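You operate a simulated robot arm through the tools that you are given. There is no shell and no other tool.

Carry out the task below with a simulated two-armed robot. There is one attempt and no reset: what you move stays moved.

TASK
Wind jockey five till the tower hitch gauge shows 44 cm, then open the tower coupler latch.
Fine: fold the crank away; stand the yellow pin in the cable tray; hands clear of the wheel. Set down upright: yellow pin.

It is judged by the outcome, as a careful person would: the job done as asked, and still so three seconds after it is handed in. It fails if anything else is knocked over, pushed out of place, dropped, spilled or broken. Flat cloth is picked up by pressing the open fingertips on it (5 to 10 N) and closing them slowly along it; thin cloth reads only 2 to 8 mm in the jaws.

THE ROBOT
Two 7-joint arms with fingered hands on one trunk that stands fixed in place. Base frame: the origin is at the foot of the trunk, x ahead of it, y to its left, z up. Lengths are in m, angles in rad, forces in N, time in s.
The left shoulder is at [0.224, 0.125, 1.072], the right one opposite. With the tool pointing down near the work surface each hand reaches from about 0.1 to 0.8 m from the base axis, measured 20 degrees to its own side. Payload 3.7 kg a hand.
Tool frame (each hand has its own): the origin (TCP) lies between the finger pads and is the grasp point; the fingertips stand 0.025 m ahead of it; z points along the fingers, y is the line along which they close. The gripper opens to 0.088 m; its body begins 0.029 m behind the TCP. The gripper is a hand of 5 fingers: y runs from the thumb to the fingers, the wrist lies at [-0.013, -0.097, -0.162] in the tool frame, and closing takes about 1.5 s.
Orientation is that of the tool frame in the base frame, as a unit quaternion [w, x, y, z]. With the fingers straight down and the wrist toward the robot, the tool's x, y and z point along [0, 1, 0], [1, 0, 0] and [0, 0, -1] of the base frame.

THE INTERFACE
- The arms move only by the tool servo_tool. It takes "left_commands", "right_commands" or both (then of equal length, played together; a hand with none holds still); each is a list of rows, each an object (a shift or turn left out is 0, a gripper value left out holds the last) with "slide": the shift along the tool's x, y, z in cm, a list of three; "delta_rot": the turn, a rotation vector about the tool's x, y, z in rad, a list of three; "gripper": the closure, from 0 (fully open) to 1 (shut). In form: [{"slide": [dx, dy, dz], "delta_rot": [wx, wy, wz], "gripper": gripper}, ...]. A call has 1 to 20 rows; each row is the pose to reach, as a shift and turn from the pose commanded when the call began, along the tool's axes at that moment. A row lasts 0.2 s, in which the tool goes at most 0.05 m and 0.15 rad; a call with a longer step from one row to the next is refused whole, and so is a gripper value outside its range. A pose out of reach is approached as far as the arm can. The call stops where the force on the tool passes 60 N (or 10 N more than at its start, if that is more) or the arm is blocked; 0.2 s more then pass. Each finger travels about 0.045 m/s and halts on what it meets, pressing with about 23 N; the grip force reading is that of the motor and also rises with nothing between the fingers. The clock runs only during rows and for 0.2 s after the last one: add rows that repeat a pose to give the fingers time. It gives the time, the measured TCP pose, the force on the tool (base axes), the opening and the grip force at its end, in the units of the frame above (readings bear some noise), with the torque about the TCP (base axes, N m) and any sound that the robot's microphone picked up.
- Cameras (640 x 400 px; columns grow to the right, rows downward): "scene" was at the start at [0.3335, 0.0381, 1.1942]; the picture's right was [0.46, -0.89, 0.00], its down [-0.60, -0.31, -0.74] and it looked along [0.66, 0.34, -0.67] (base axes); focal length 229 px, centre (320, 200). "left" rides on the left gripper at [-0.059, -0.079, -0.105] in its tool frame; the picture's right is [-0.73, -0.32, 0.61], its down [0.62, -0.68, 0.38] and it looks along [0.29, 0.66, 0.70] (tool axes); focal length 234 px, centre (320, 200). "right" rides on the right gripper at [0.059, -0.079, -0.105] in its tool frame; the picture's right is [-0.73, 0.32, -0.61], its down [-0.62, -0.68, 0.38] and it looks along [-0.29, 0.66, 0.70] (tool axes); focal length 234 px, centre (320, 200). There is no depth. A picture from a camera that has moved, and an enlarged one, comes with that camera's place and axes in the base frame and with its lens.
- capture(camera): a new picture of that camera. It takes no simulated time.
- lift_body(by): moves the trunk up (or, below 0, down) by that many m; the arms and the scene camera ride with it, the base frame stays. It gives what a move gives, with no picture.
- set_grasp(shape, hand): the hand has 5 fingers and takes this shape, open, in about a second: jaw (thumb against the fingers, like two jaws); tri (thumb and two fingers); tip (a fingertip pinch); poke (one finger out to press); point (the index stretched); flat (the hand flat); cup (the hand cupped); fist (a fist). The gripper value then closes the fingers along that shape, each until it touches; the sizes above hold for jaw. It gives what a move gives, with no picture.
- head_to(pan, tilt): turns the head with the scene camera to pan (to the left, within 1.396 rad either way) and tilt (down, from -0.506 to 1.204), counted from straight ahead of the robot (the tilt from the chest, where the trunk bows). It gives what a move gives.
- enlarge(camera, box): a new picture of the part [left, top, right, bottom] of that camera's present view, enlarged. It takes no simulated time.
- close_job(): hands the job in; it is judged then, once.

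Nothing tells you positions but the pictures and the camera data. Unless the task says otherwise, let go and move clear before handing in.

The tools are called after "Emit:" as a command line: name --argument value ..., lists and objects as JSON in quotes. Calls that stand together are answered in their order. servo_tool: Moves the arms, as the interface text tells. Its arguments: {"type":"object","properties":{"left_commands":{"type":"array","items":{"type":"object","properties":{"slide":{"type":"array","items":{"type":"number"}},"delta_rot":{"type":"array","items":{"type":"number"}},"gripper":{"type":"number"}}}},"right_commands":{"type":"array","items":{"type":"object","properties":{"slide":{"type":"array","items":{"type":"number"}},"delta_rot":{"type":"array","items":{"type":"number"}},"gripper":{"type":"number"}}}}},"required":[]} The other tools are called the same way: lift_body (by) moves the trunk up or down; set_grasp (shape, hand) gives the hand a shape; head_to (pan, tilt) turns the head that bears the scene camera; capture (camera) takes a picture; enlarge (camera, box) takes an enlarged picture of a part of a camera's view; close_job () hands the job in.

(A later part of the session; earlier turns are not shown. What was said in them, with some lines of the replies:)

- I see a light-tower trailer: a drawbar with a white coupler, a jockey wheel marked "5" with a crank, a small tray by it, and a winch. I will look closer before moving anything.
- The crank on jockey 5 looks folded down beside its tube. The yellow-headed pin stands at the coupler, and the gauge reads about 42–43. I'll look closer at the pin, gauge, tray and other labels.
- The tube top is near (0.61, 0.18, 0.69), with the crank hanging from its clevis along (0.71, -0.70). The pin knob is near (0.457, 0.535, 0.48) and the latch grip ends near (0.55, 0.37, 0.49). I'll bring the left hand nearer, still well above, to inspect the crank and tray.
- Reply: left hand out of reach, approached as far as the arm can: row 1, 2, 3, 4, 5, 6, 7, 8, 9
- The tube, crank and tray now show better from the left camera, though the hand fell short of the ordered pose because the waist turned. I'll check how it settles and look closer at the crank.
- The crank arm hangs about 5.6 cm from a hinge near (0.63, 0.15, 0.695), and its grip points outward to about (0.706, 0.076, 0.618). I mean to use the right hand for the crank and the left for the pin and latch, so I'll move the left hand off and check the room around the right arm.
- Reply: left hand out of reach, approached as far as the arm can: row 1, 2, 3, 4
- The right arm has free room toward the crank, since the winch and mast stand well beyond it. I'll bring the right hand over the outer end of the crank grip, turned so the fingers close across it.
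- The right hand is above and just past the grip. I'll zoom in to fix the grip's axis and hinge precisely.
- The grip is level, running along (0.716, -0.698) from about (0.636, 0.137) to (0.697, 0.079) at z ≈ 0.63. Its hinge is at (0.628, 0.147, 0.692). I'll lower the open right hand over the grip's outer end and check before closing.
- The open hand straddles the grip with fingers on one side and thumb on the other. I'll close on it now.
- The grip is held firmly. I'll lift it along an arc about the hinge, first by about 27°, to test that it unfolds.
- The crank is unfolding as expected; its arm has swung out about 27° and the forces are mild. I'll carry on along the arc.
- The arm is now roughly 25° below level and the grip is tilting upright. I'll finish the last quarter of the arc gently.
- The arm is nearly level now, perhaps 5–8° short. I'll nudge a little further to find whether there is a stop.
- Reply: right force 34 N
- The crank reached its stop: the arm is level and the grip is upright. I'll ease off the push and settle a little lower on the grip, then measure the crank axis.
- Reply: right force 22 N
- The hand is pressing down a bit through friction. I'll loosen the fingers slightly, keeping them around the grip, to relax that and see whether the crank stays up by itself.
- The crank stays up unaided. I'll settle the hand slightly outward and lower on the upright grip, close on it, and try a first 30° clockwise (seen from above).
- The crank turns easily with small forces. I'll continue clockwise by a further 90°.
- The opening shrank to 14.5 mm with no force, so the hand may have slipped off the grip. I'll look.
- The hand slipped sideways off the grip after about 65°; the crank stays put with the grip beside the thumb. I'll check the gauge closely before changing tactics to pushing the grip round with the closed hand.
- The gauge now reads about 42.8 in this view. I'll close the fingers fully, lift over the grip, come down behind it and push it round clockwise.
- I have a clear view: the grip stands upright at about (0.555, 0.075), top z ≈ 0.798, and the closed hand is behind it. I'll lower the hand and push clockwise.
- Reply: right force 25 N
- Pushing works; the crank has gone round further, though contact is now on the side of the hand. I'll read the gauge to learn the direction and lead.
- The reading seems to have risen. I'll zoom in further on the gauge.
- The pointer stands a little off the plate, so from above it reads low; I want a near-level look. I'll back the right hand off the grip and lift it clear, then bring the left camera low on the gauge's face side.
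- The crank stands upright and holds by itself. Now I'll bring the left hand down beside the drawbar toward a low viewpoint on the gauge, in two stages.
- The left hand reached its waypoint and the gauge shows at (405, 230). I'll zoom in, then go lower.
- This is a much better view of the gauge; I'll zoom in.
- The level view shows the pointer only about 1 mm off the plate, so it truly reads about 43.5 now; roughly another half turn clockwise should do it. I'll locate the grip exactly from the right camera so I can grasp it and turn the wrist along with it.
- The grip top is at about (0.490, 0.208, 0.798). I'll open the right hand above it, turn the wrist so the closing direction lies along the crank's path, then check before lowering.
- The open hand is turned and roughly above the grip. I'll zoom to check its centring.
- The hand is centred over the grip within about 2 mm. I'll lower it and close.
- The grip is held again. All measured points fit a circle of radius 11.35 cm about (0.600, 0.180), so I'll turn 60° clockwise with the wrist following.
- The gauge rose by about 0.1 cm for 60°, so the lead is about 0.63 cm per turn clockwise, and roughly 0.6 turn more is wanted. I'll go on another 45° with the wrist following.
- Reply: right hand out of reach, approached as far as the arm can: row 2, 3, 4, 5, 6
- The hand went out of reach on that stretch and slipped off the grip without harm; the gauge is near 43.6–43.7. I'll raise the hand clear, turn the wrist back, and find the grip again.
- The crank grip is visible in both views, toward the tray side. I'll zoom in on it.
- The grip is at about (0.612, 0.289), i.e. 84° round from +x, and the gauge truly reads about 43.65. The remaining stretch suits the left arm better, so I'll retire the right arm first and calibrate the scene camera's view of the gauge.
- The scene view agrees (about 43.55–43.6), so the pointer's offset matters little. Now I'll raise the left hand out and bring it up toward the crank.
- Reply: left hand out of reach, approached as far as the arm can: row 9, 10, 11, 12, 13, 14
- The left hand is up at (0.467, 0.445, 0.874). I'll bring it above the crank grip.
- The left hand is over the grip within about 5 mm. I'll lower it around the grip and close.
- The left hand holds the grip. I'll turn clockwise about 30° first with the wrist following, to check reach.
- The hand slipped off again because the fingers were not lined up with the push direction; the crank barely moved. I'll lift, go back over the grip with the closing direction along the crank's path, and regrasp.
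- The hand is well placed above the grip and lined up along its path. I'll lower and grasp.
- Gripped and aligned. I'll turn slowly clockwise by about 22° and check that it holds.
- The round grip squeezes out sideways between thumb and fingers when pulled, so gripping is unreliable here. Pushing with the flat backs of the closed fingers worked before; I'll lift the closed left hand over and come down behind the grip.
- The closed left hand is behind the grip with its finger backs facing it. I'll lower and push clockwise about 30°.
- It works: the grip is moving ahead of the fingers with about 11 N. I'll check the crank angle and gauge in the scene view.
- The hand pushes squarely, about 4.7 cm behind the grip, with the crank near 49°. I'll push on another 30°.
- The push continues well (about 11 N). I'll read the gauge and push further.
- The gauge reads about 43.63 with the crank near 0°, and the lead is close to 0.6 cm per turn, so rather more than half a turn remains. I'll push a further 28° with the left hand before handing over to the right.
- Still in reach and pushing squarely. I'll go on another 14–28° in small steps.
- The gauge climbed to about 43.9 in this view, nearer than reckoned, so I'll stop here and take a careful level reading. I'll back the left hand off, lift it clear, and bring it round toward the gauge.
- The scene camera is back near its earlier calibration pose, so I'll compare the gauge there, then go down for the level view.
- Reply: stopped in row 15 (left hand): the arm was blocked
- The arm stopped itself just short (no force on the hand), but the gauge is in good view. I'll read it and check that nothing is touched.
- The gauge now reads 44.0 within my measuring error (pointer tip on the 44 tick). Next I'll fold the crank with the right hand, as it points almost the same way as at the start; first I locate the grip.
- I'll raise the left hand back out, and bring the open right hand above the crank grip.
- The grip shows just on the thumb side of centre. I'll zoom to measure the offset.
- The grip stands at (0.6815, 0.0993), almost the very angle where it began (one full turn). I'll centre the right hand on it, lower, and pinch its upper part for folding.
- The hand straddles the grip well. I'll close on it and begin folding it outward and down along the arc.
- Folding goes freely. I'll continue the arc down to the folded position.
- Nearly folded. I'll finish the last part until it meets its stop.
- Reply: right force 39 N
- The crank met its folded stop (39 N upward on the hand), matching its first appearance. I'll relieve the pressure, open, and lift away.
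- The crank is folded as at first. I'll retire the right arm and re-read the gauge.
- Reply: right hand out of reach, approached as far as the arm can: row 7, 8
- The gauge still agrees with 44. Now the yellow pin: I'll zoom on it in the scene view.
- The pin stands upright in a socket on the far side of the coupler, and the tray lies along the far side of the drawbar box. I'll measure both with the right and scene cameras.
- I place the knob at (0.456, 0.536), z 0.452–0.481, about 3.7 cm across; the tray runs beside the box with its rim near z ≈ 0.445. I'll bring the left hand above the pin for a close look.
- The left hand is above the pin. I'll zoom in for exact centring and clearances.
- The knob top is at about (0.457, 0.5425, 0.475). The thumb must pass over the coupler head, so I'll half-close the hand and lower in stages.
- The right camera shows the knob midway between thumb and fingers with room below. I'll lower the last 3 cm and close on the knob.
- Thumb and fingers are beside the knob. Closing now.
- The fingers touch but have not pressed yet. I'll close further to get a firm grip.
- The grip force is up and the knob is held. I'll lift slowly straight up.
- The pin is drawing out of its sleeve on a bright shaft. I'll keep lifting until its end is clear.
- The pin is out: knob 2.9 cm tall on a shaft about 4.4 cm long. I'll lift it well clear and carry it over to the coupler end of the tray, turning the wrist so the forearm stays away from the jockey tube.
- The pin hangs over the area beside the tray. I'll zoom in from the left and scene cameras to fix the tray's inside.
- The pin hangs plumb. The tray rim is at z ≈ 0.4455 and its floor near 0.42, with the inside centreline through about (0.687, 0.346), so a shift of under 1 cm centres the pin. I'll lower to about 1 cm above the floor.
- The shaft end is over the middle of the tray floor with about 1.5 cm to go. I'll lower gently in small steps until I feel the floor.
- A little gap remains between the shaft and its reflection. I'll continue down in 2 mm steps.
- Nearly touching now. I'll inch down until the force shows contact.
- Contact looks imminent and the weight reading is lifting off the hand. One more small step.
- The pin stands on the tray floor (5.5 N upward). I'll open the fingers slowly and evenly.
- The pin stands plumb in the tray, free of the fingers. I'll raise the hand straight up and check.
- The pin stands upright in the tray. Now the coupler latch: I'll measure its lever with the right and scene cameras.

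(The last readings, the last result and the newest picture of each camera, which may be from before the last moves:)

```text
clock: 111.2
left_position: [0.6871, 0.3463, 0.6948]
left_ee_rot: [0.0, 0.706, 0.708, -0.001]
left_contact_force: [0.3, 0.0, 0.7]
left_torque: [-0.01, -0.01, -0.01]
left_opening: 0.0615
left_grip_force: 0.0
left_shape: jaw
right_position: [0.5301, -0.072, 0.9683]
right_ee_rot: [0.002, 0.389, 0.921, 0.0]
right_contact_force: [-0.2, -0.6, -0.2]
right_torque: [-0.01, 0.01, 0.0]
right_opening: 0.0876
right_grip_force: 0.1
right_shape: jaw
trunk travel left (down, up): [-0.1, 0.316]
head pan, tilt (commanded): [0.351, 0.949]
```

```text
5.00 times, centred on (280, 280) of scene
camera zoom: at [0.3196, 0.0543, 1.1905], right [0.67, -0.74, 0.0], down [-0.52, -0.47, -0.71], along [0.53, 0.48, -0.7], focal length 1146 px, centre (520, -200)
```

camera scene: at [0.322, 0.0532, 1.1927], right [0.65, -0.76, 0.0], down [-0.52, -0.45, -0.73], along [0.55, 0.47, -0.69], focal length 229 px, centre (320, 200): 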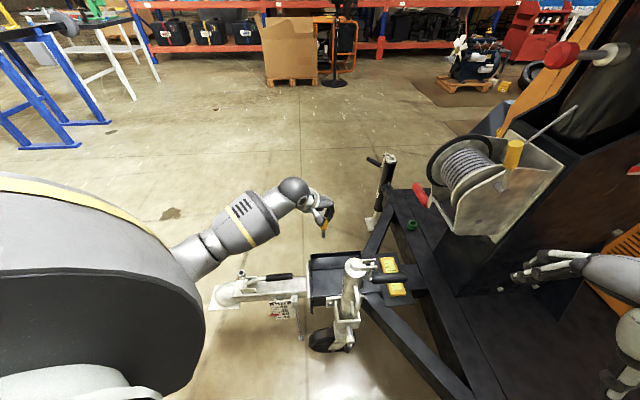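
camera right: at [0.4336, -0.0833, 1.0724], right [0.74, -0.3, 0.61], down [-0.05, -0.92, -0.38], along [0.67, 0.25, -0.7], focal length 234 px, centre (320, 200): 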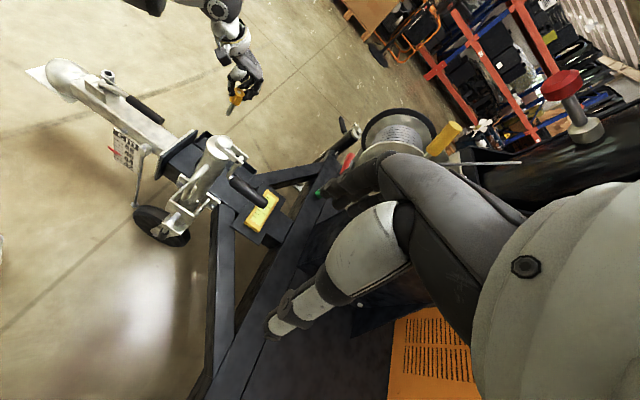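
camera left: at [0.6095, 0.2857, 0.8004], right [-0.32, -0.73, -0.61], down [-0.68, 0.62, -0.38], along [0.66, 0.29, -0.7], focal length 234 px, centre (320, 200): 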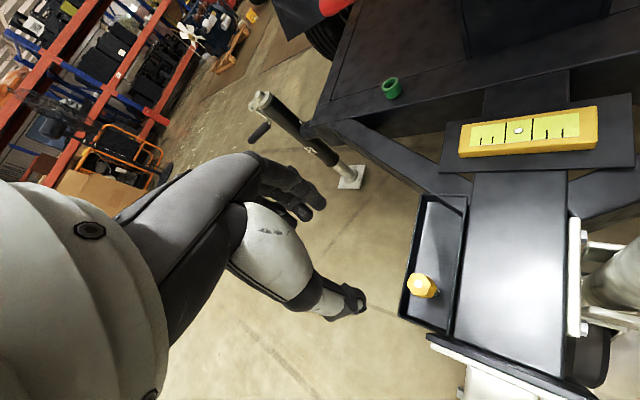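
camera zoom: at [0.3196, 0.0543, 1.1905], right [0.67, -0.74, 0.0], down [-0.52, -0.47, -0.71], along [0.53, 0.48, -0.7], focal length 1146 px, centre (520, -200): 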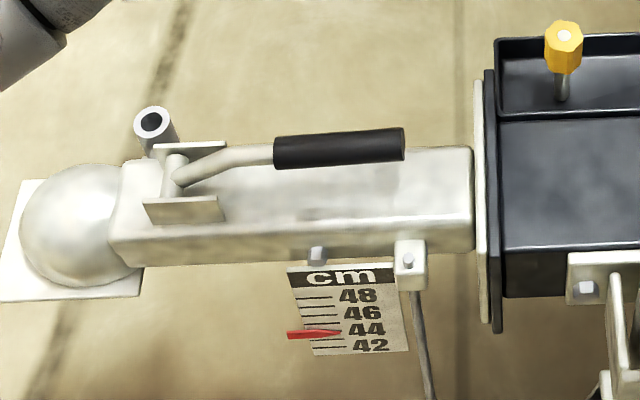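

The lever's grip runs along the drawbar to about (0.549, 0.3655, 0.499), pivoting near (0.44, 0.4765, 0.466). I'll bring the open left hand above its outer part, closing across it.

Emit:
servo_tool --left_commands '[{"slide": [0.6, -2.6, 0.5], "delta_rot": [0, 0, -0.13], "gripper": 0.2}, {"slide": [1.3, -5.2, 1.5], "delta_rot": [0, 0, -0.26], "gripper": 0.0}, {"slide": [1.9, -7.8, 2.5], "delta_rot": [0, 0, -0.39], "gripper": 0.0}, {"slide": [2.6, -10.4, 4.0], "delta_rot": [0, 0, -0.52], "gripper": 0.0}, {"slide": [3.3, -13.0, 5.5], "delta_rot": [0, 0, -0.65], "gripper": 0.0}, {"slide": [3.9, -15.6, 7.5], "delta_rot": [0, 0, -0.78], "gripper": 0.0}, {"slide": [3.9, -15.6, 7.5], "delta_rot": [0, 0, -0.78], "gripper": 0.0}]'

Emit:
capture --camera "left"

Emit:
capture --camera "right"

```text
clock: 112.8
left_position: [0.5299, 0.3832, 0.619]
left_ee_rot: [-0.001, 0.384, 0.923, -0.001]
left_contact_force: [0.1, 0.3, 0.7]
left_torque: [-0.02, 0.01, 0.03]
left_opening: 0.0876
left_grip_force: 0.1
left_shape: jaw
right_position: [0.5295, -0.0713, 0.9685]
right_ee_rot: [0.001, 0.389, 0.921, -0.001]
right_contact_force: [0.3, -0.3, -0.2]
right_torque: [0.03, 0.03, 0.0]
right_opening: 0.0876
right_grip_force: 0.1
right_shape: jaw
trunk travel left (down, up): [-0.1, 0.316]
head pan, tilt (commanded): [0.351, 0.949]
```

```text
taken
camera left: at [0.5167, 0.2859, 0.7238], right [0.28, -0.74, -0.61], down [-0.92, -0.04, -0.38], along [0.26, 0.67, -0.7], focal length 234 px, centre (320, 200)
```

left: 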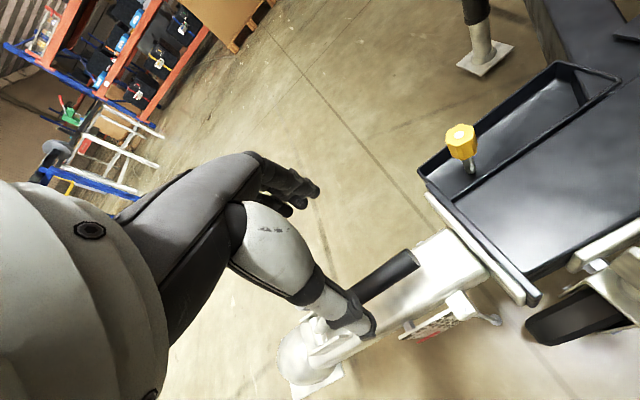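

```text
taken
camera right: at [0.4338, -0.0833, 1.0718], right [0.74, -0.3, 0.61], down [-0.05, -0.92, -0.38], along [0.67, 0.25, -0.7], focal length 234 px, centre (320, 200)
```

right: 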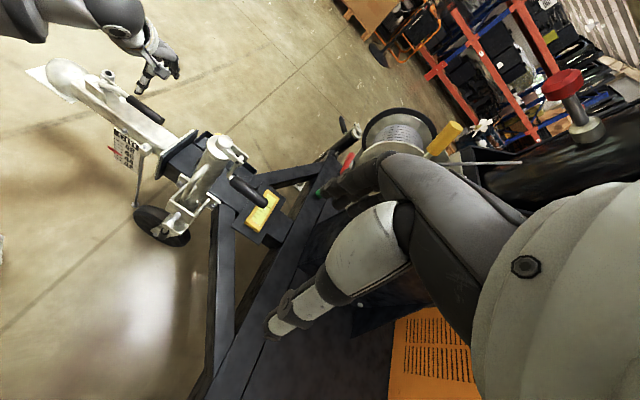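

The hand is in line above the lever grip. I'll lower it around the grip and check from the right camera.

Emit:
servo_tool --left_commands '[{"slide": [0, 0, 3]}, {"slide": [0, 0, 6]}, {"slide": [0, 0, 9]}, {"slide": [0, 0, 11.5]}, {"slide": [0, 0, 12.3]}, {"slide": [0, 0, 12.3]}]'

Emit:
enlarge --camera "right" --box '[80, 30, 200, 130]'

Emit:
enlarge --camera "left" --box '[260, 180, 460, 360]'

```text
clock: 114.2
left_position: [0.5308, 0.3875, 0.4965]
left_ee_rot: [0.001, 0.384, 0.923, -0.001]
left_contact_force: [0.3, 0.2, -0.7]
left_torque: [0.01, -0.01, 0.0]
left_opening: 0.0876
left_grip_force: 0.0
left_shape: jaw
right_position: [0.5308, -0.0709, 0.9691]
right_ee_rot: [0.001, 0.39, 0.921, 0.0]
right_contact_force: [0.8, 0.2, 0.6]
right_torque: [0.0, 0.0, -0.02]
right_opening: 0.0876
right_grip_force: 0.1
right_shape: jaw
trunk travel left (down, up): [-0.1, 0.316]
head pan, tilt (commanded): [0.351, 0.949]
```

```text
4.00 times, centred on (140, 80) of right
camera zoom: at [0.4337, -0.0832, 1.0721], right [0.74, -0.3, 0.61], down [-0.05, -0.92, -0.38], along [0.67, 0.25, -0.7], focal length 937 px, centre (1040, 680)
```

zoom: 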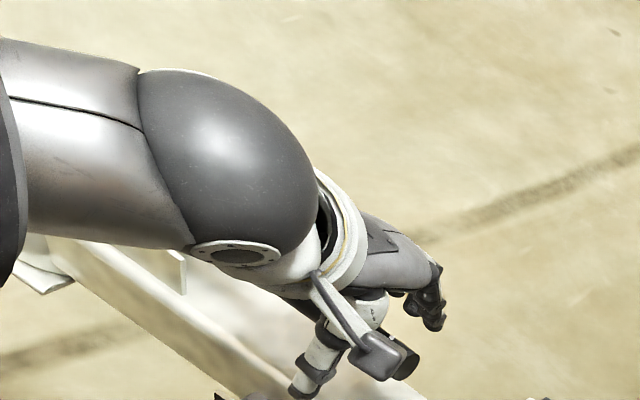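

```text
2.22 times, centred on (360, 270) of left
camera zoom: at [0.5181, 0.2877, 0.601], right [0.28, -0.74, -0.61], down [-0.92, -0.04, -0.38], along [0.26, 0.67, -0.7], focal length 520 px, centre (231, 44)
```

zoom: 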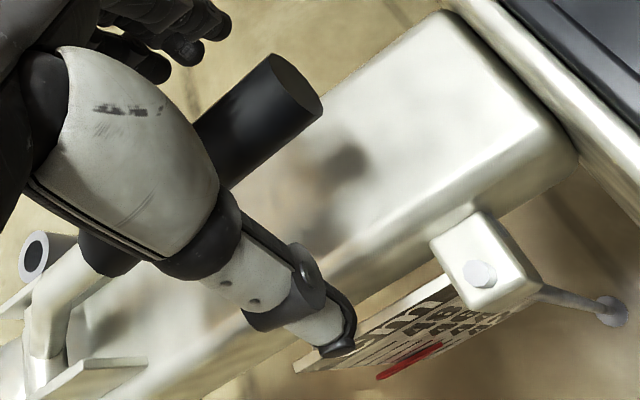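

The lever grip lies between thumb and fingers. Closing on it.

Emit:
servo_tool --left_commands '[{"gripper": 0.3}, {"gripper": 0.5}, {"gripper": 0.65}, {"gripper": 0.8}, {"gripper": 0.9}, {"gripper": 0.9}, {"gripper": 0.9}, {"gripper": 0.9}]'

Emit:
enlarge --camera "left" --box '[260, 180, 460, 360]'

```text
clock: 116.0
left_position: [0.531, 0.3861, 0.4941]
left_ee_rot: [0.0, 0.383, 0.924, -0.001]
left_contact_force: [1.0, 1.4, -4.2]
left_torque: [0.1, -0.01, -0.15]
left_opening: 0.0134
left_grip_force: 23.0
left_shape: jaw
right_position: [0.5314, -0.0696, 0.9691]
right_ee_rot: [0.0, 0.391, 0.921, -0.001]
right_contact_force: [0.8, -0.7, 0.1]
right_torque: [-0.05, 0.02, -0.01]
right_opening: 0.0874
right_grip_force: 0.0
right_shape: jaw
trunk travel left (down, up): [-0.1, 0.316]
head pan, tilt (commanded): [0.351, 0.949]
```

```text
2.22 times, centred on (360, 270) of left
camera zoom: at [0.5176, 0.2878, 0.6004], right [0.28, -0.74, -0.61], down [-0.92, -0.04, -0.38], along [0.26, 0.67, -0.7], focal length 520 px, centre (231, 44)
```

zoom: 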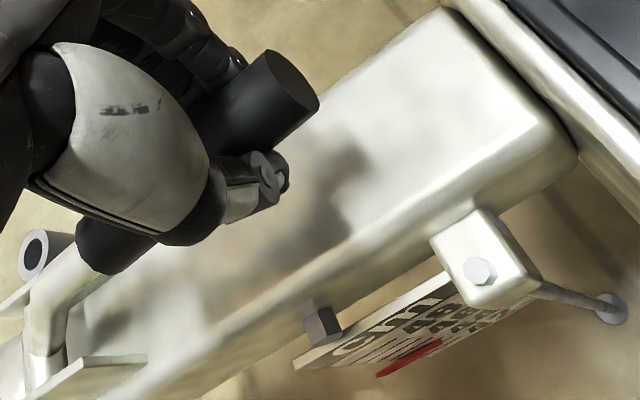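

The lever is held. I'll lift it along its arc about the pivot, first about 24°.

Emit:
servo_tool --left_commands '[{"slide": [0.15, 0, -0.6]}, {"slide": [0.34, 0, -1.27]}, {"slide": [0.57, 0, -1.9]}, {"slide": [0.84, 0, -2.55]}, {"slide": [1.14, 0, -3.2]}, {"slide": [1.46, 0, -3.78]}, {"slide": [1.82, 0, -4.36]}, {"slide": [2.21, 0, -4.94]}]'

Emit:
capture --camera "left"

Emit:
enlarge --camera "right" --box '[60, 20, 200, 140]'

Emit:
capture --camera "scene"

```text
clock: 117.8
left_position: [0.5151, 0.4003, 0.5453]
left_ee_rot: [0.0, 0.384, 0.923, -0.001]
left_contact_force: [-4.7, 1.2, -5.3]
left_torque: [-0.07, -0.02, -0.08]
left_opening: 0.0137
left_grip_force: 23.0
left_shape: jaw
right_position: [0.5315, -0.0692, 0.9685]
right_ee_rot: [0.001, 0.389, 0.921, -0.001]
right_contact_force: [0.7, -0.2, 0.1]
right_torque: [0.03, -0.03, -0.02]
right_opening: 0.0877
right_grip_force: 0.0
right_shape: jaw
trunk travel left (down, up): [-0.1, 0.316]
head pan, tilt (commanded): [0.351, 0.949]
```

```text
taken
camera left: at [0.5019, 0.3028, 0.6498], right [0.28, -0.74, -0.61], down [-0.92, -0.04, -0.38], along [0.26, 0.67, -0.7], focal length 234 px, centre (320, 200)
```

left: 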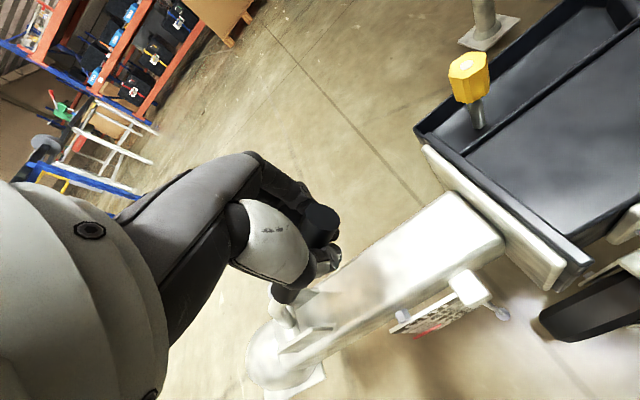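

```text
3.33 times, centred on (130, 80) of right
camera zoom: at [0.4339, -0.0828, 1.0718], right [0.74, -0.3, 0.61], down [-0.05, -0.92, -0.38], along [0.67, 0.25, -0.7], focal length 781 px, centre (953, 600)
```

zoom: 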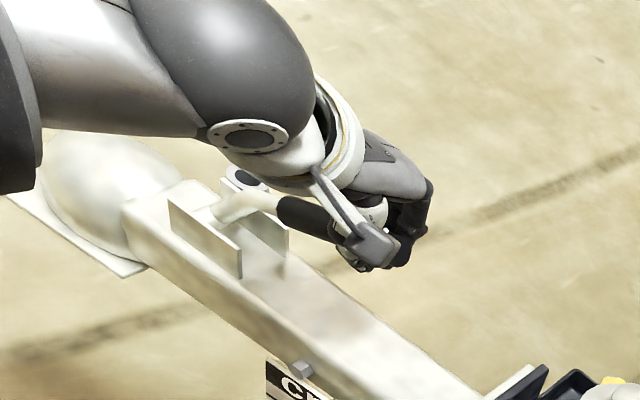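

```text
taken
camera scene: at [0.3343, 0.0371, 1.1938], right [0.45, -0.89, 0.0], down [-0.6, -0.3, -0.74], along [0.66, 0.33, -0.67], focal length 229 px, centre (320, 200)
```

scene: 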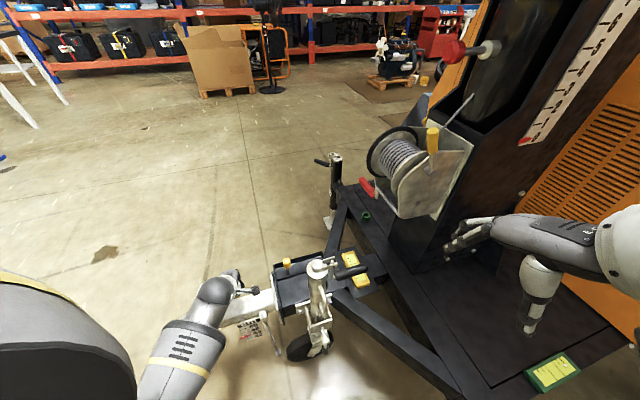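

The lever is rising with light force. I'll continue along the arc.

Emit:
servo_tool --left_commands '[{"slide": [0.42, 0, -0.54]}, {"slide": [0.87, 0, -1.07]}, {"slide": [1.34, 0, -1.57]}, {"slide": [1.84, 0, -2.04]}, {"slide": [2.37, 0, -2.49]}, {"slide": [2.91, 0, -2.91]}, {"slide": [3.48, 0, -3.3]}]'

Emit:
enlarge --camera "right" --box '[60, 20, 200, 140]'

Emit:
capture --camera "left"

```text
clock: 119.4
left_position: [0.4906, 0.4242, 0.5777]
left_ee_rot: [0.001, 0.384, 0.923, 0.0]
left_contact_force: [-2.3, 1.2, -5.9]
left_torque: [0.01, -0.07, -0.07]
left_opening: 0.0112
left_grip_force: 22.6
left_shape: jaw
right_position: [0.5301, -0.0702, 0.9689]
right_ee_rot: [0.0, 0.39, 0.921, -0.001]
right_contact_force: [0.0, -0.4, 0.8]
right_torque: [-0.03, 0.01, -0.03]
right_opening: 0.0875
right_grip_force: 0.0
right_shape: jaw
trunk travel left (down, up): [-0.1, 0.316]
head pan, tilt (commanded): [0.351, 0.949]
```

```text
3.33 times, centred on (130, 80) of right
camera zoom: at [0.434, -0.0829, 1.0719], right [0.74, -0.3, 0.61], down [-0.05, -0.92, -0.38], along [0.67, 0.25, -0.7], focal length 781 px, centre (953, 600)
```

zoom: 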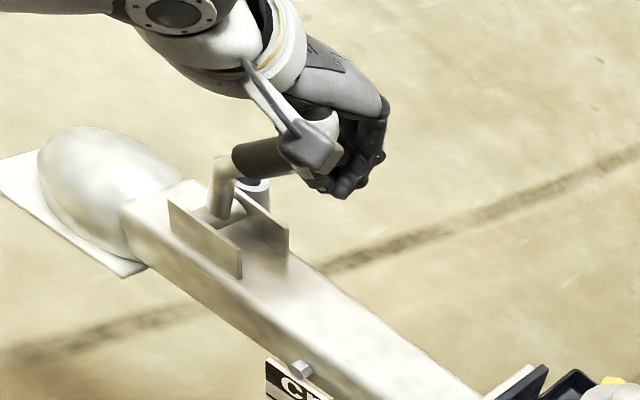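

```text
taken
camera left: at [0.4771, 0.3267, 0.6832], right [0.28, -0.74, -0.61], down [-0.92, -0.04, -0.38], along [0.26, 0.67, -0.7], focal length 234 px, centre (320, 200)
```

left: 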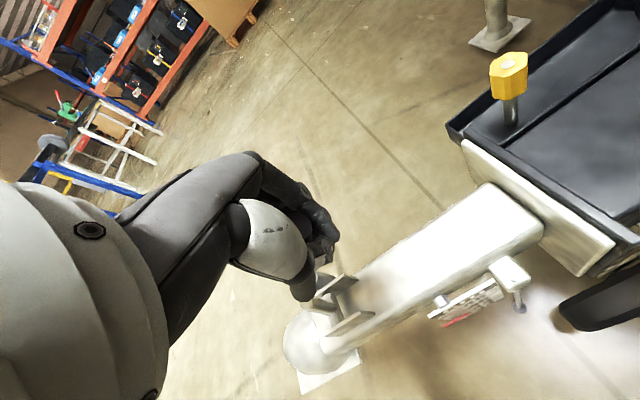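

The lever is about halfway up. I'll carry on toward upright and watch for a stop.

Emit:
servo_tool --left_commands '[{"slide": [0.59, 0, -0.36]}, {"slide": [1.2, 0, -0.69]}, {"slide": [1.82, 0, -0.98]}, {"slide": [2.45, 0, -1.25]}, {"slide": [3.1, 0, -1.48]}]'

Emit:
enlarge --camera "right" --box '[60, 20, 200, 140]'

```text
clock: 120.6
left_position: [0.4673, 0.448, 0.5942]
left_ee_rot: [0.0, 0.384, 0.924, 0.0]
left_contact_force: [-1.7, 5.1, 0.2]
left_torque: [0.02, -0.04, -0.03]
left_opening: 0.0106
left_grip_force: 22.8
left_shape: jaw
right_position: [0.5312, -0.0696, 0.9693]
right_ee_rot: [0.001, 0.39, 0.921, 0.0]
right_contact_force: [0.4, -0.3, 0.2]
right_torque: [0.04, 0.0, -0.01]
right_opening: 0.0877
right_grip_force: 0.1
right_shape: jaw
trunk travel left (down, up): [-0.1, 0.316]
head pan, tilt (commanded): [0.351, 0.949]
```

```text
3.33 times, centred on (130, 80) of right
camera zoom: at [0.4336, -0.0829, 1.0721], right [0.74, -0.3, 0.61], down [-0.05, -0.92, -0.38], along [0.67, 0.25, -0.7], focal length 781 px, centre (953, 600)
```

zoom: 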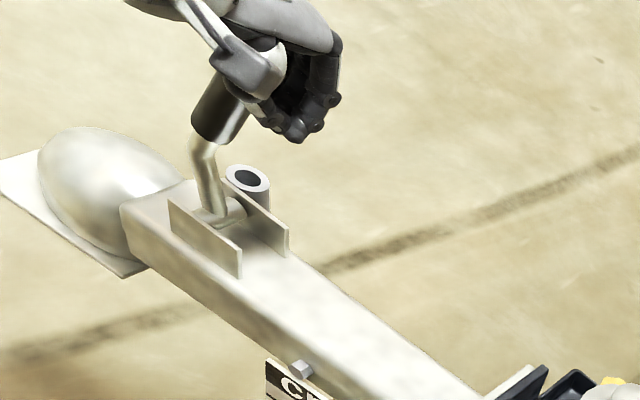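

Almost upright. I'll push a little further to find the end stop.

Emit:
servo_tool --left_commands '[{"slide": [0.66, 0, -0.19]}, {"slide": [1.33, 0, -0.35]}, {"slide": [2.0, 0, -0.47]}, {"slide": [2.69, 0, -0.57]}]'

Emit:
enlarge --camera "right" --box '[60, 20, 200, 140]'

```text
clock: 121.6
left_position: [0.4533, 0.4616, 0.5978]
left_ee_rot: [0.006, 0.386, 0.922, -0.002]
left_contact_force: [27.5, -24.6, -7.8]
left_torque: [-0.38, -0.42, -0.32]
left_opening: 0.0107
left_grip_force: 22.6
left_shape: jaw
right_position: [0.5324, -0.0714, 0.9674]
right_ee_rot: [-0.001, 0.39, 0.921, 0.0]
right_contact_force: [-0.1, 0.2, -0.3]
right_torque: [0.01, 0.02, 0.0]
right_opening: 0.088
right_grip_force: 0.0
right_shape: jaw
trunk travel left (down, up): [-0.1, 0.316]
head pan, tilt (commanded): [0.351, 0.949]
```

```text
3.33 times, centred on (130, 80) of right
camera zoom: at [0.4356, -0.0842, 1.0712], right [0.74, -0.3, 0.61], down [-0.06, -0.92, -0.38], along [0.67, 0.25, -0.7], focal length 781 px, centre (953, 600)
```

zoom: 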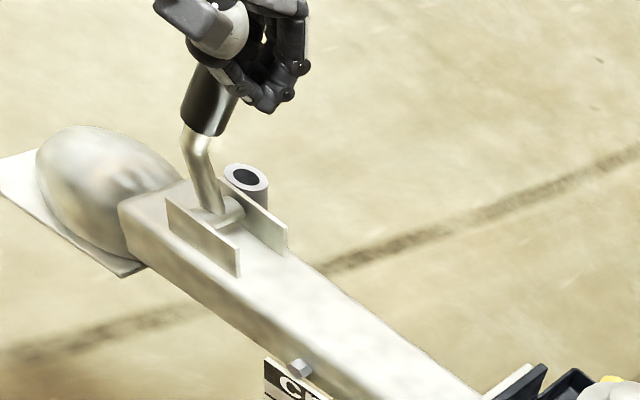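

The lever has met its end stop near upright (37 N). I'll ease off, then open the fingers slowly and see that it stays up.

Emit:
servo_tool --left_commands '[{"slide": [-0.4, 0, 0]}, {"slide": [-0.8, 0, 0]}, {"slide": [-0.8, 0, 0], "gripper": 0.8}, {"slide": [-0.8, 0, 0], "gripper": 0.7}, {"slide": [-0.8, 0, 0], "gripper": 0.6}, {"slide": [-0.8, 0, 0], "gripper": 0.45}, {"slide": [-0.8, 0, 0], "gripper": 0.3}, {"slide": [-0.8, 0, 0], "gripper": 0.15}, {"slide": [-0.8, 0, 0], "gripper": 0.0}, {"slide": [-0.8, 0, 0], "gripper": 0.0}]'

Emit:
enlarge --camera "right" --box '[60, 20, 200, 140]'

Emit:
capture --camera "left"

```text
clock: 123.8
left_position: [0.4544, 0.4596, 0.5988]
left_ee_rot: [0.002, 0.384, 0.923, 0.0]
left_contact_force: [-0.3, -0.1, 0.4]
left_torque: [0.0, 0.0, 0.02]
left_opening: 0.0874
left_grip_force: 0.1
left_shape: jaw
right_position: [0.5315, -0.0701, 0.9685]
right_ee_rot: [0.001, 0.39, 0.921, -0.001]
right_contact_force: [0.6, 0.6, 0.7]
right_torque: [0.01, 0.01, 0.03]
right_opening: 0.0876
right_grip_force: 0.1
right_shape: jaw
trunk travel left (down, up): [-0.1, 0.316]
head pan, tilt (commanded): [0.351, 0.949]
```

```text
3.33 times, centred on (130, 80) of right
camera zoom: at [0.4338, -0.0832, 1.072], right [0.74, -0.3, 0.61], down [-0.05, -0.92, -0.38], along [0.67, 0.25, -0.7], focal length 781 px, centre (953, 600)
```

zoom: 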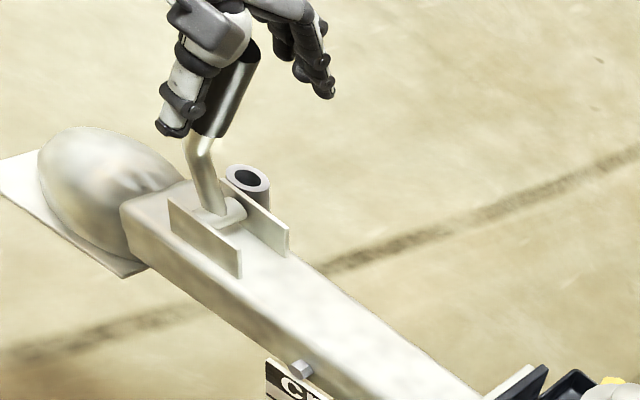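

```text
taken
camera left: at [0.4415, 0.362, 0.7039], right [0.28, -0.74, -0.61], down [-0.92, -0.04, -0.38], along [0.26, 0.67, -0.7], focal length 234 px, centre (320, 200)
```

left: 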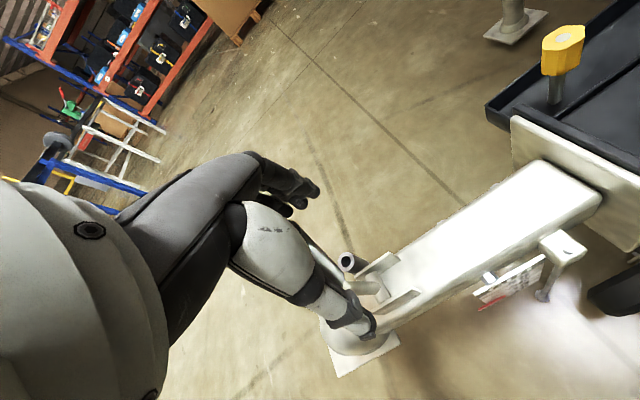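

The lever stays up with the fingers open. I'll raise the hand straight up off it and check again.

Emit:
servo_tool --left_commands '[{"slide": [0, 0, -2]}, {"slide": [0, 0, -4]}, {"slide": [0, 0, -7]}, {"slide": [0, 0, -10]}, {"slide": [0, 0, -13]}, {"slide": [0, 0, -16]}]'

Emit:
enlarge --camera "right" --box '[60, 20, 200, 140]'

Emit:
capture --camera "left"

Emit:
capture --camera "scene"

```text
clock: 125.2
left_position: [0.4543, 0.4621, 0.7598]
left_ee_rot: [0.0, 0.383, 0.924, -0.001]
left_contact_force: [-0.1, 0.7, 0.5]
left_torque: [-0.01, 0.0, 0.02]
left_opening: 0.0877
left_grip_force: 0.0
left_shape: jaw
right_position: [0.5308, -0.0699, 0.9687]
right_ee_rot: [0.001, 0.391, 0.921, 0.0]
right_contact_force: [0.0, 0.1, 0.0]
right_torque: [0.01, -0.02, 0.01]
right_opening: 0.0877
right_grip_force: 0.1
right_shape: jaw
trunk travel left (down, up): [-0.1, 0.316]
head pan, tilt (commanded): [0.351, 0.949]
```

```text
3.33 times, centred on (130, 80) of right
camera zoom: at [0.4336, -0.0832, 1.0721], right [0.74, -0.3, 0.61], down [-0.05, -0.92, -0.38], along [0.67, 0.25, -0.7], focal length 781 px, centre (953, 600)
```

zoom: 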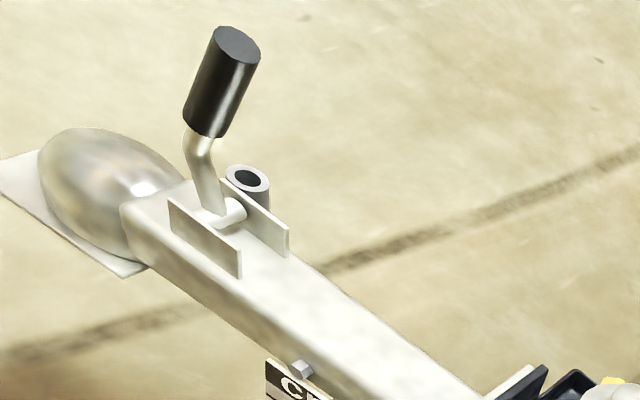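

```text
taken
camera left: at [0.4406, 0.3633, 0.8642], right [0.28, -0.74, -0.61], down [-0.92, -0.04, -0.38], along [0.26, 0.67, -0.7], focal length 234 px, centre (320, 200)
```

left: 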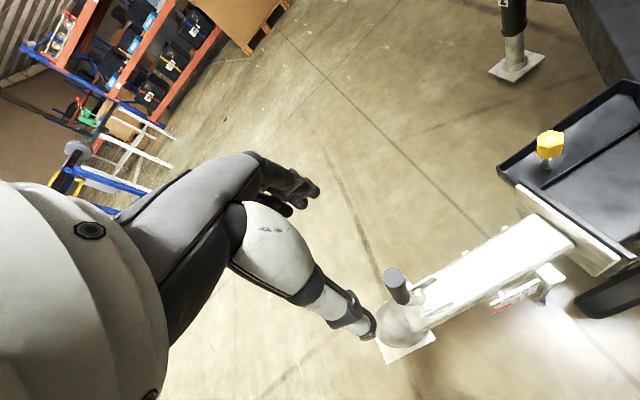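

```text
taken
camera scene: at [0.3358, 0.0293, 1.1914], right [0.36, -0.93, 0.0], down [-0.65, -0.25, -0.72], along [0.67, 0.26, -0.7], focal length 229 px, centre (320, 200)
```

scene: 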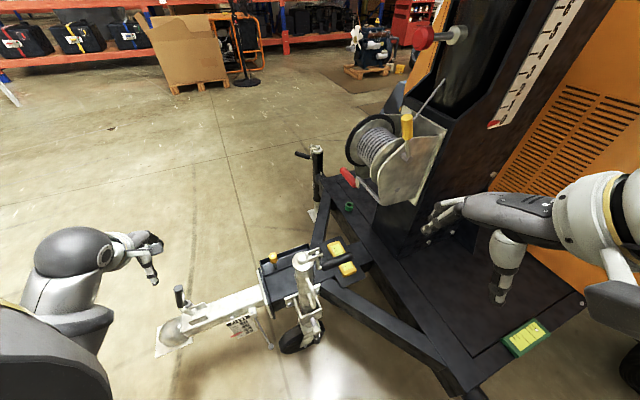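

The latch stands open by itself and the pin stands in the tray. I'll bring the left hand down once more to the low viewpoint to verify the gauge.

Emit:
servo_tool --left_commands '[{"slide": [0, -3.5, 0]}, {"slide": [0, -7, 0]}, {"slide": [0, -10.5, 1.5]}, {"slide": [0, -13.1, 4]}, {"slide": [-0.2, -13.6, 8]}, {"slide": [-0.4, -14.1, 12]}, {"slide": [-0.6, -14.6, 16]}, {"slide": [-0.8, -15.1, 20]}, {"slide": [-1.0, -15.6, 24]}, {"slide": [-1.2, -16.1, 28]}, {"slide": [-1.4, -16.6, 31.5]}, {"slide": [-1.5, -16.8, 34]}, {"slide": [-1.5, -16.8, 34]}]'

Emit:
capture --camera "left"

```text
clock: 128.0
left_position: [0.3485, 0.3461, 0.4267]
left_ee_rot: [0.002, 0.388, 0.922, 0.01]
left_contact_force: [0.4, 0.0, 0.2]
left_torque: [0.01, -0.02, 0.0]
left_opening: 0.0877
left_grip_force: 0.0
left_shape: jaw
left hand out of reach, approached as far as the arm can: row 2, 3, 4
right_position: [0.5253, -0.0644, 0.9742]
right_ee_rot: [0.007, 0.39, 0.921, -0.002]
right_contact_force: [0.5, -0.4, 0.1]
right_torque: [-0.01, -0.01, 0.03]
right_opening: 0.0876
right_grip_force: 0.0
right_shape: jaw
trunk travel left (down, up): [-0.1, 0.316]
head pan, tilt (commanded): [0.351, 0.949]
```

```text
taken
camera left: at [0.3327, 0.2461, 0.5301], right [0.28, -0.73, -0.62], down [-0.92, -0.02, -0.4], along [0.28, 0.68, -0.68], focal length 234 px, centre (320, 200)
```

left: 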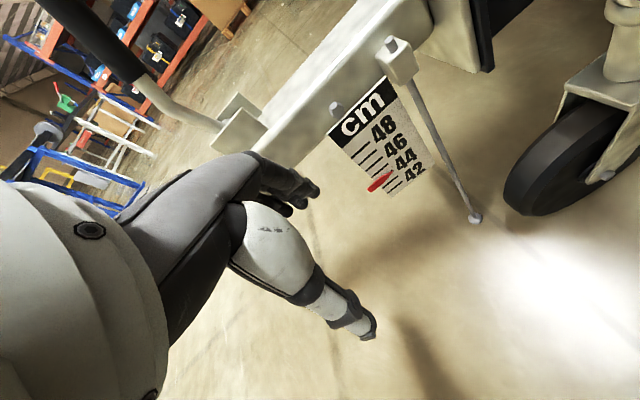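

Emit:
enlarge --camera "left" --box '[355, 130, 415, 200]'

Emit:
enlarge --camera "left" --box '[362, 150, 402, 200]'

```text
5.71 times, centred on (385, 165) of left
camera zoom: at [0.3327, 0.2461, 0.5301], right [0.28, -0.73, -0.62], down [-0.92, -0.02, -0.4], along [0.28, 0.68, -0.68], focal length 1338 px, centre (-51, 400)
```

zoom: 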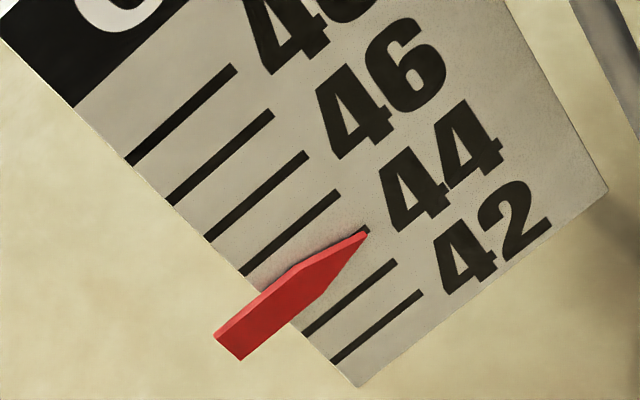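

```text
8.00 times, centred on (382, 175) of left
camera zoom: at [0.3327, 0.2461, 0.5301], right [0.28, -0.73, -0.62], down [-0.92, -0.02, -0.4], along [0.28, 0.68, -0.68], focal length 1873 px, centre (-176, 400)
```

zoom: 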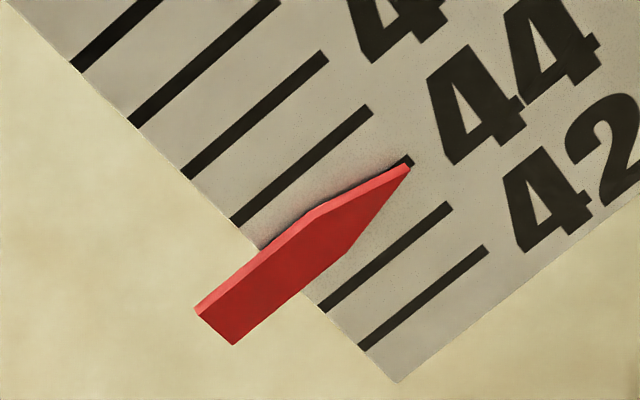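

Allowing for the slight viewing angle, the pointer sits on 44 (about 44.0). Now I'll withdraw the left hand upward and clear of the trailer, and look over everything.

Emit:
servo_tool --left_commands '[{"slide": [0, 0, -4.5]}, {"slide": [0, 0, -9]}, {"slide": [0, 0, -13.5]}, {"slide": [0, 0, -18]}, {"slide": [0, 0, -22.5]}, {"slide": [0.6, 2, -26.5]}, {"slide": [1.2, 4.5, -30.5]}, {"slide": [1.7, 7, -34.5]}, {"slide": [2.5, 8, -38]}, {"slide": [5, 8, -41]}, {"slide": [7.5, 8, -44]}, {"slide": [7.5, 8, -44]}]'

Emit:
capture --camera "scene"

Emit:
capture --camera "left"

Emit:
capture --camera "right"

```text
clock: 130.6
left_position: [0.3686, 0.4935, 0.8438]
left_ee_rot: [0.0, 0.383, 0.924, -0.001]
left_contact_force: [0.7, 0.3, -0.4]
left_torque: [0.01, -0.01, -0.02]
left_opening: 0.0879
left_grip_force: 0.1
left_shape: jaw
left hand out of reach, approached as far as the arm can: row 6, 7, 8, 9, 10, 11, 12
right_position: [0.5305, -0.0714, 0.9681]
right_ee_rot: [0.001, 0.39, 0.921, -0.001]
right_contact_force: [-0.3, -1.1, -0.7]
right_torque: [-0.01, 0.03, 0.0]
right_opening: 0.0878
right_grip_force: 0.0
right_shape: jaw
trunk travel left (down, up): [-0.1, 0.316]
head pan, tilt (commanded): [0.351, 0.949]
```

```text
taken
camera scene: at [0.3356, 0.0329, 1.1928], right [0.4, -0.92, 0.0], down [-0.63, -0.27, -0.73], along [0.67, 0.29, -0.68], focal length 229 px, centre (320, 200)
```

scene: 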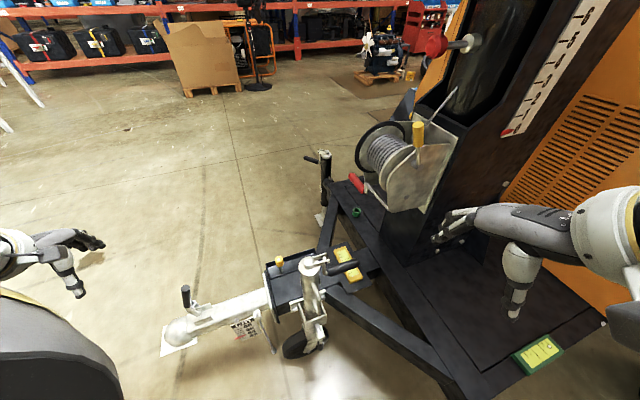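

```text
taken
camera left: at [0.355, 0.3955, 0.9487], right [0.28, -0.74, -0.61], down [-0.92, -0.04, -0.38], along [0.26, 0.67, -0.7], focal length 234 px, centre (320, 200)
```

left: 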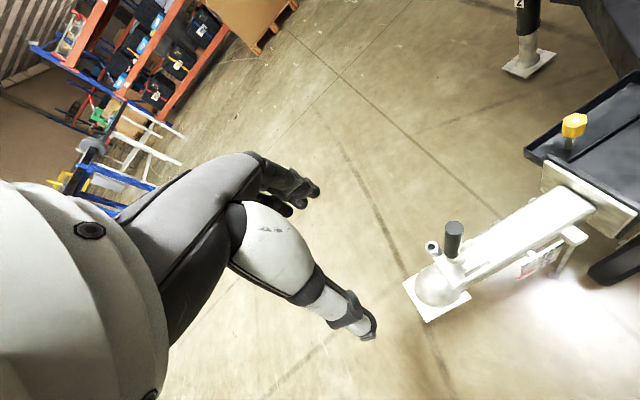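

```text
taken
camera right: at [0.434, -0.083, 1.0718], right [0.74, -0.3, 0.61], down [-0.05, -0.92, -0.38], along [0.67, 0.25, -0.7], focal length 234 px, centre (320, 200)
```

right: 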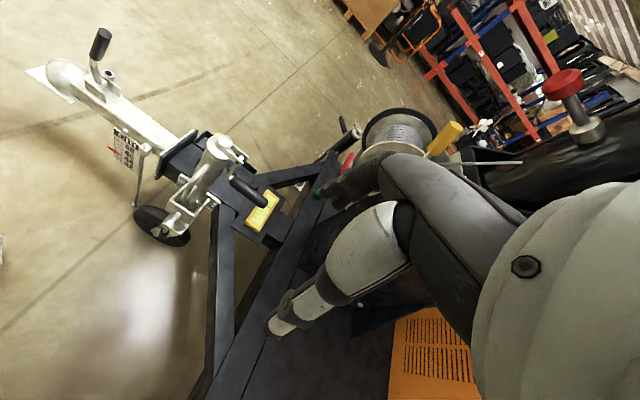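

Both hands are clear. I'll take last close looks at crank, pin, latch and gauge.

Emit:
enlarge --camera "scene" --box '[250, 230, 390, 330]'

Emit:
enlarge --camera "scene" --box '[155, 275, 275, 360]'

Emit:
enlarge --camera "scene" --box '[225, 310, 275, 345]'

```text
4.00 times, centred on (320, 280) of scene
camera zoom: at [0.3356, 0.0329, 1.1928], right [0.4, -0.92, 0.0], down [-0.63, -0.27, -0.73], along [0.67, 0.29, -0.68], focal length 916 px, centre (320, -120)
```

zoom: 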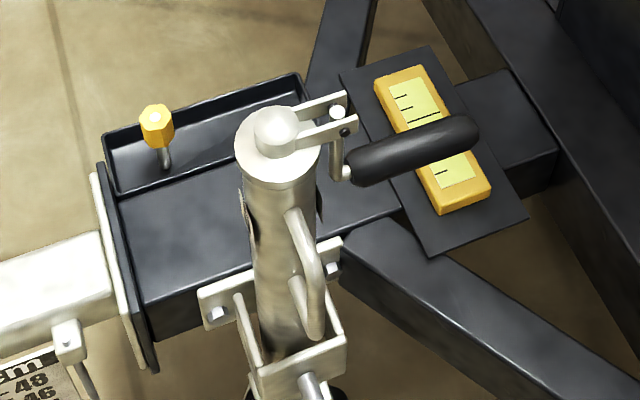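

```text
4.71 times, centred on (215, 318) of scene
camera zoom: at [0.3356, 0.0329, 1.1928], right [0.4, -0.92, 0.0], down [-0.63, -0.27, -0.73], along [0.67, 0.29, -0.68], focal length 1078 px, centre (814, -353)
```

zoom: 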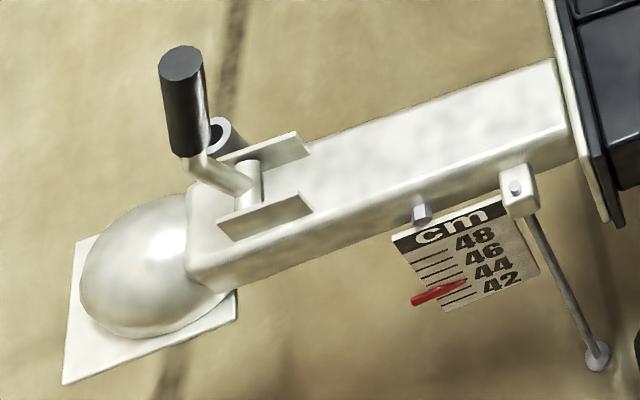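

```text
11.43 times, centred on (250, 328) of scene
camera zoom: at [0.3356, 0.0329, 1.1928], right [0.4, -0.92, 0.0], down [-0.63, -0.27, -0.73], along [0.67, 0.29, -0.68], focal length 2618 px, centre (1120, -1257)
```

zoom: 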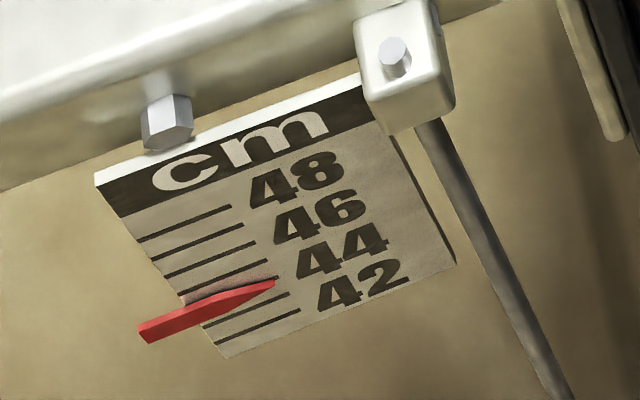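

The gauge shows 44 once its small forward offset is allowed for. The crank is folded, the latch is open, the yellow pin stands upright in the cable tray, and both hands are clear. I'm handing the job in.

Emit:
close_job

```text
The job is handed in.
```

The job is handed in. Jockey five is wound to 44 cm on the tower hitch gauge, and the tower coupler latch is open.

- **Gauge:** it read about 44.0 from the low camera. I allowed for the pointer standing slightly off its plate, and put the reading within about 0.1 cm. I turned the crank clockwise roughly one full turn. The hand slipped off the grip a few times on the way, without moving anything else.
- **Crank:** it is folded back down to its stop, looking just as it did at the start.
- **Latch:** I lifted the lever to its end stop, near upright, and it stays there by itself.
- **Yellow pin:** it stands upright, knob up, in the coupler end of the cable tray.
- **Hands:** both are open and well away from the wheel and the trailer.

In the last pictures I saw nothing knocked over or out of place.
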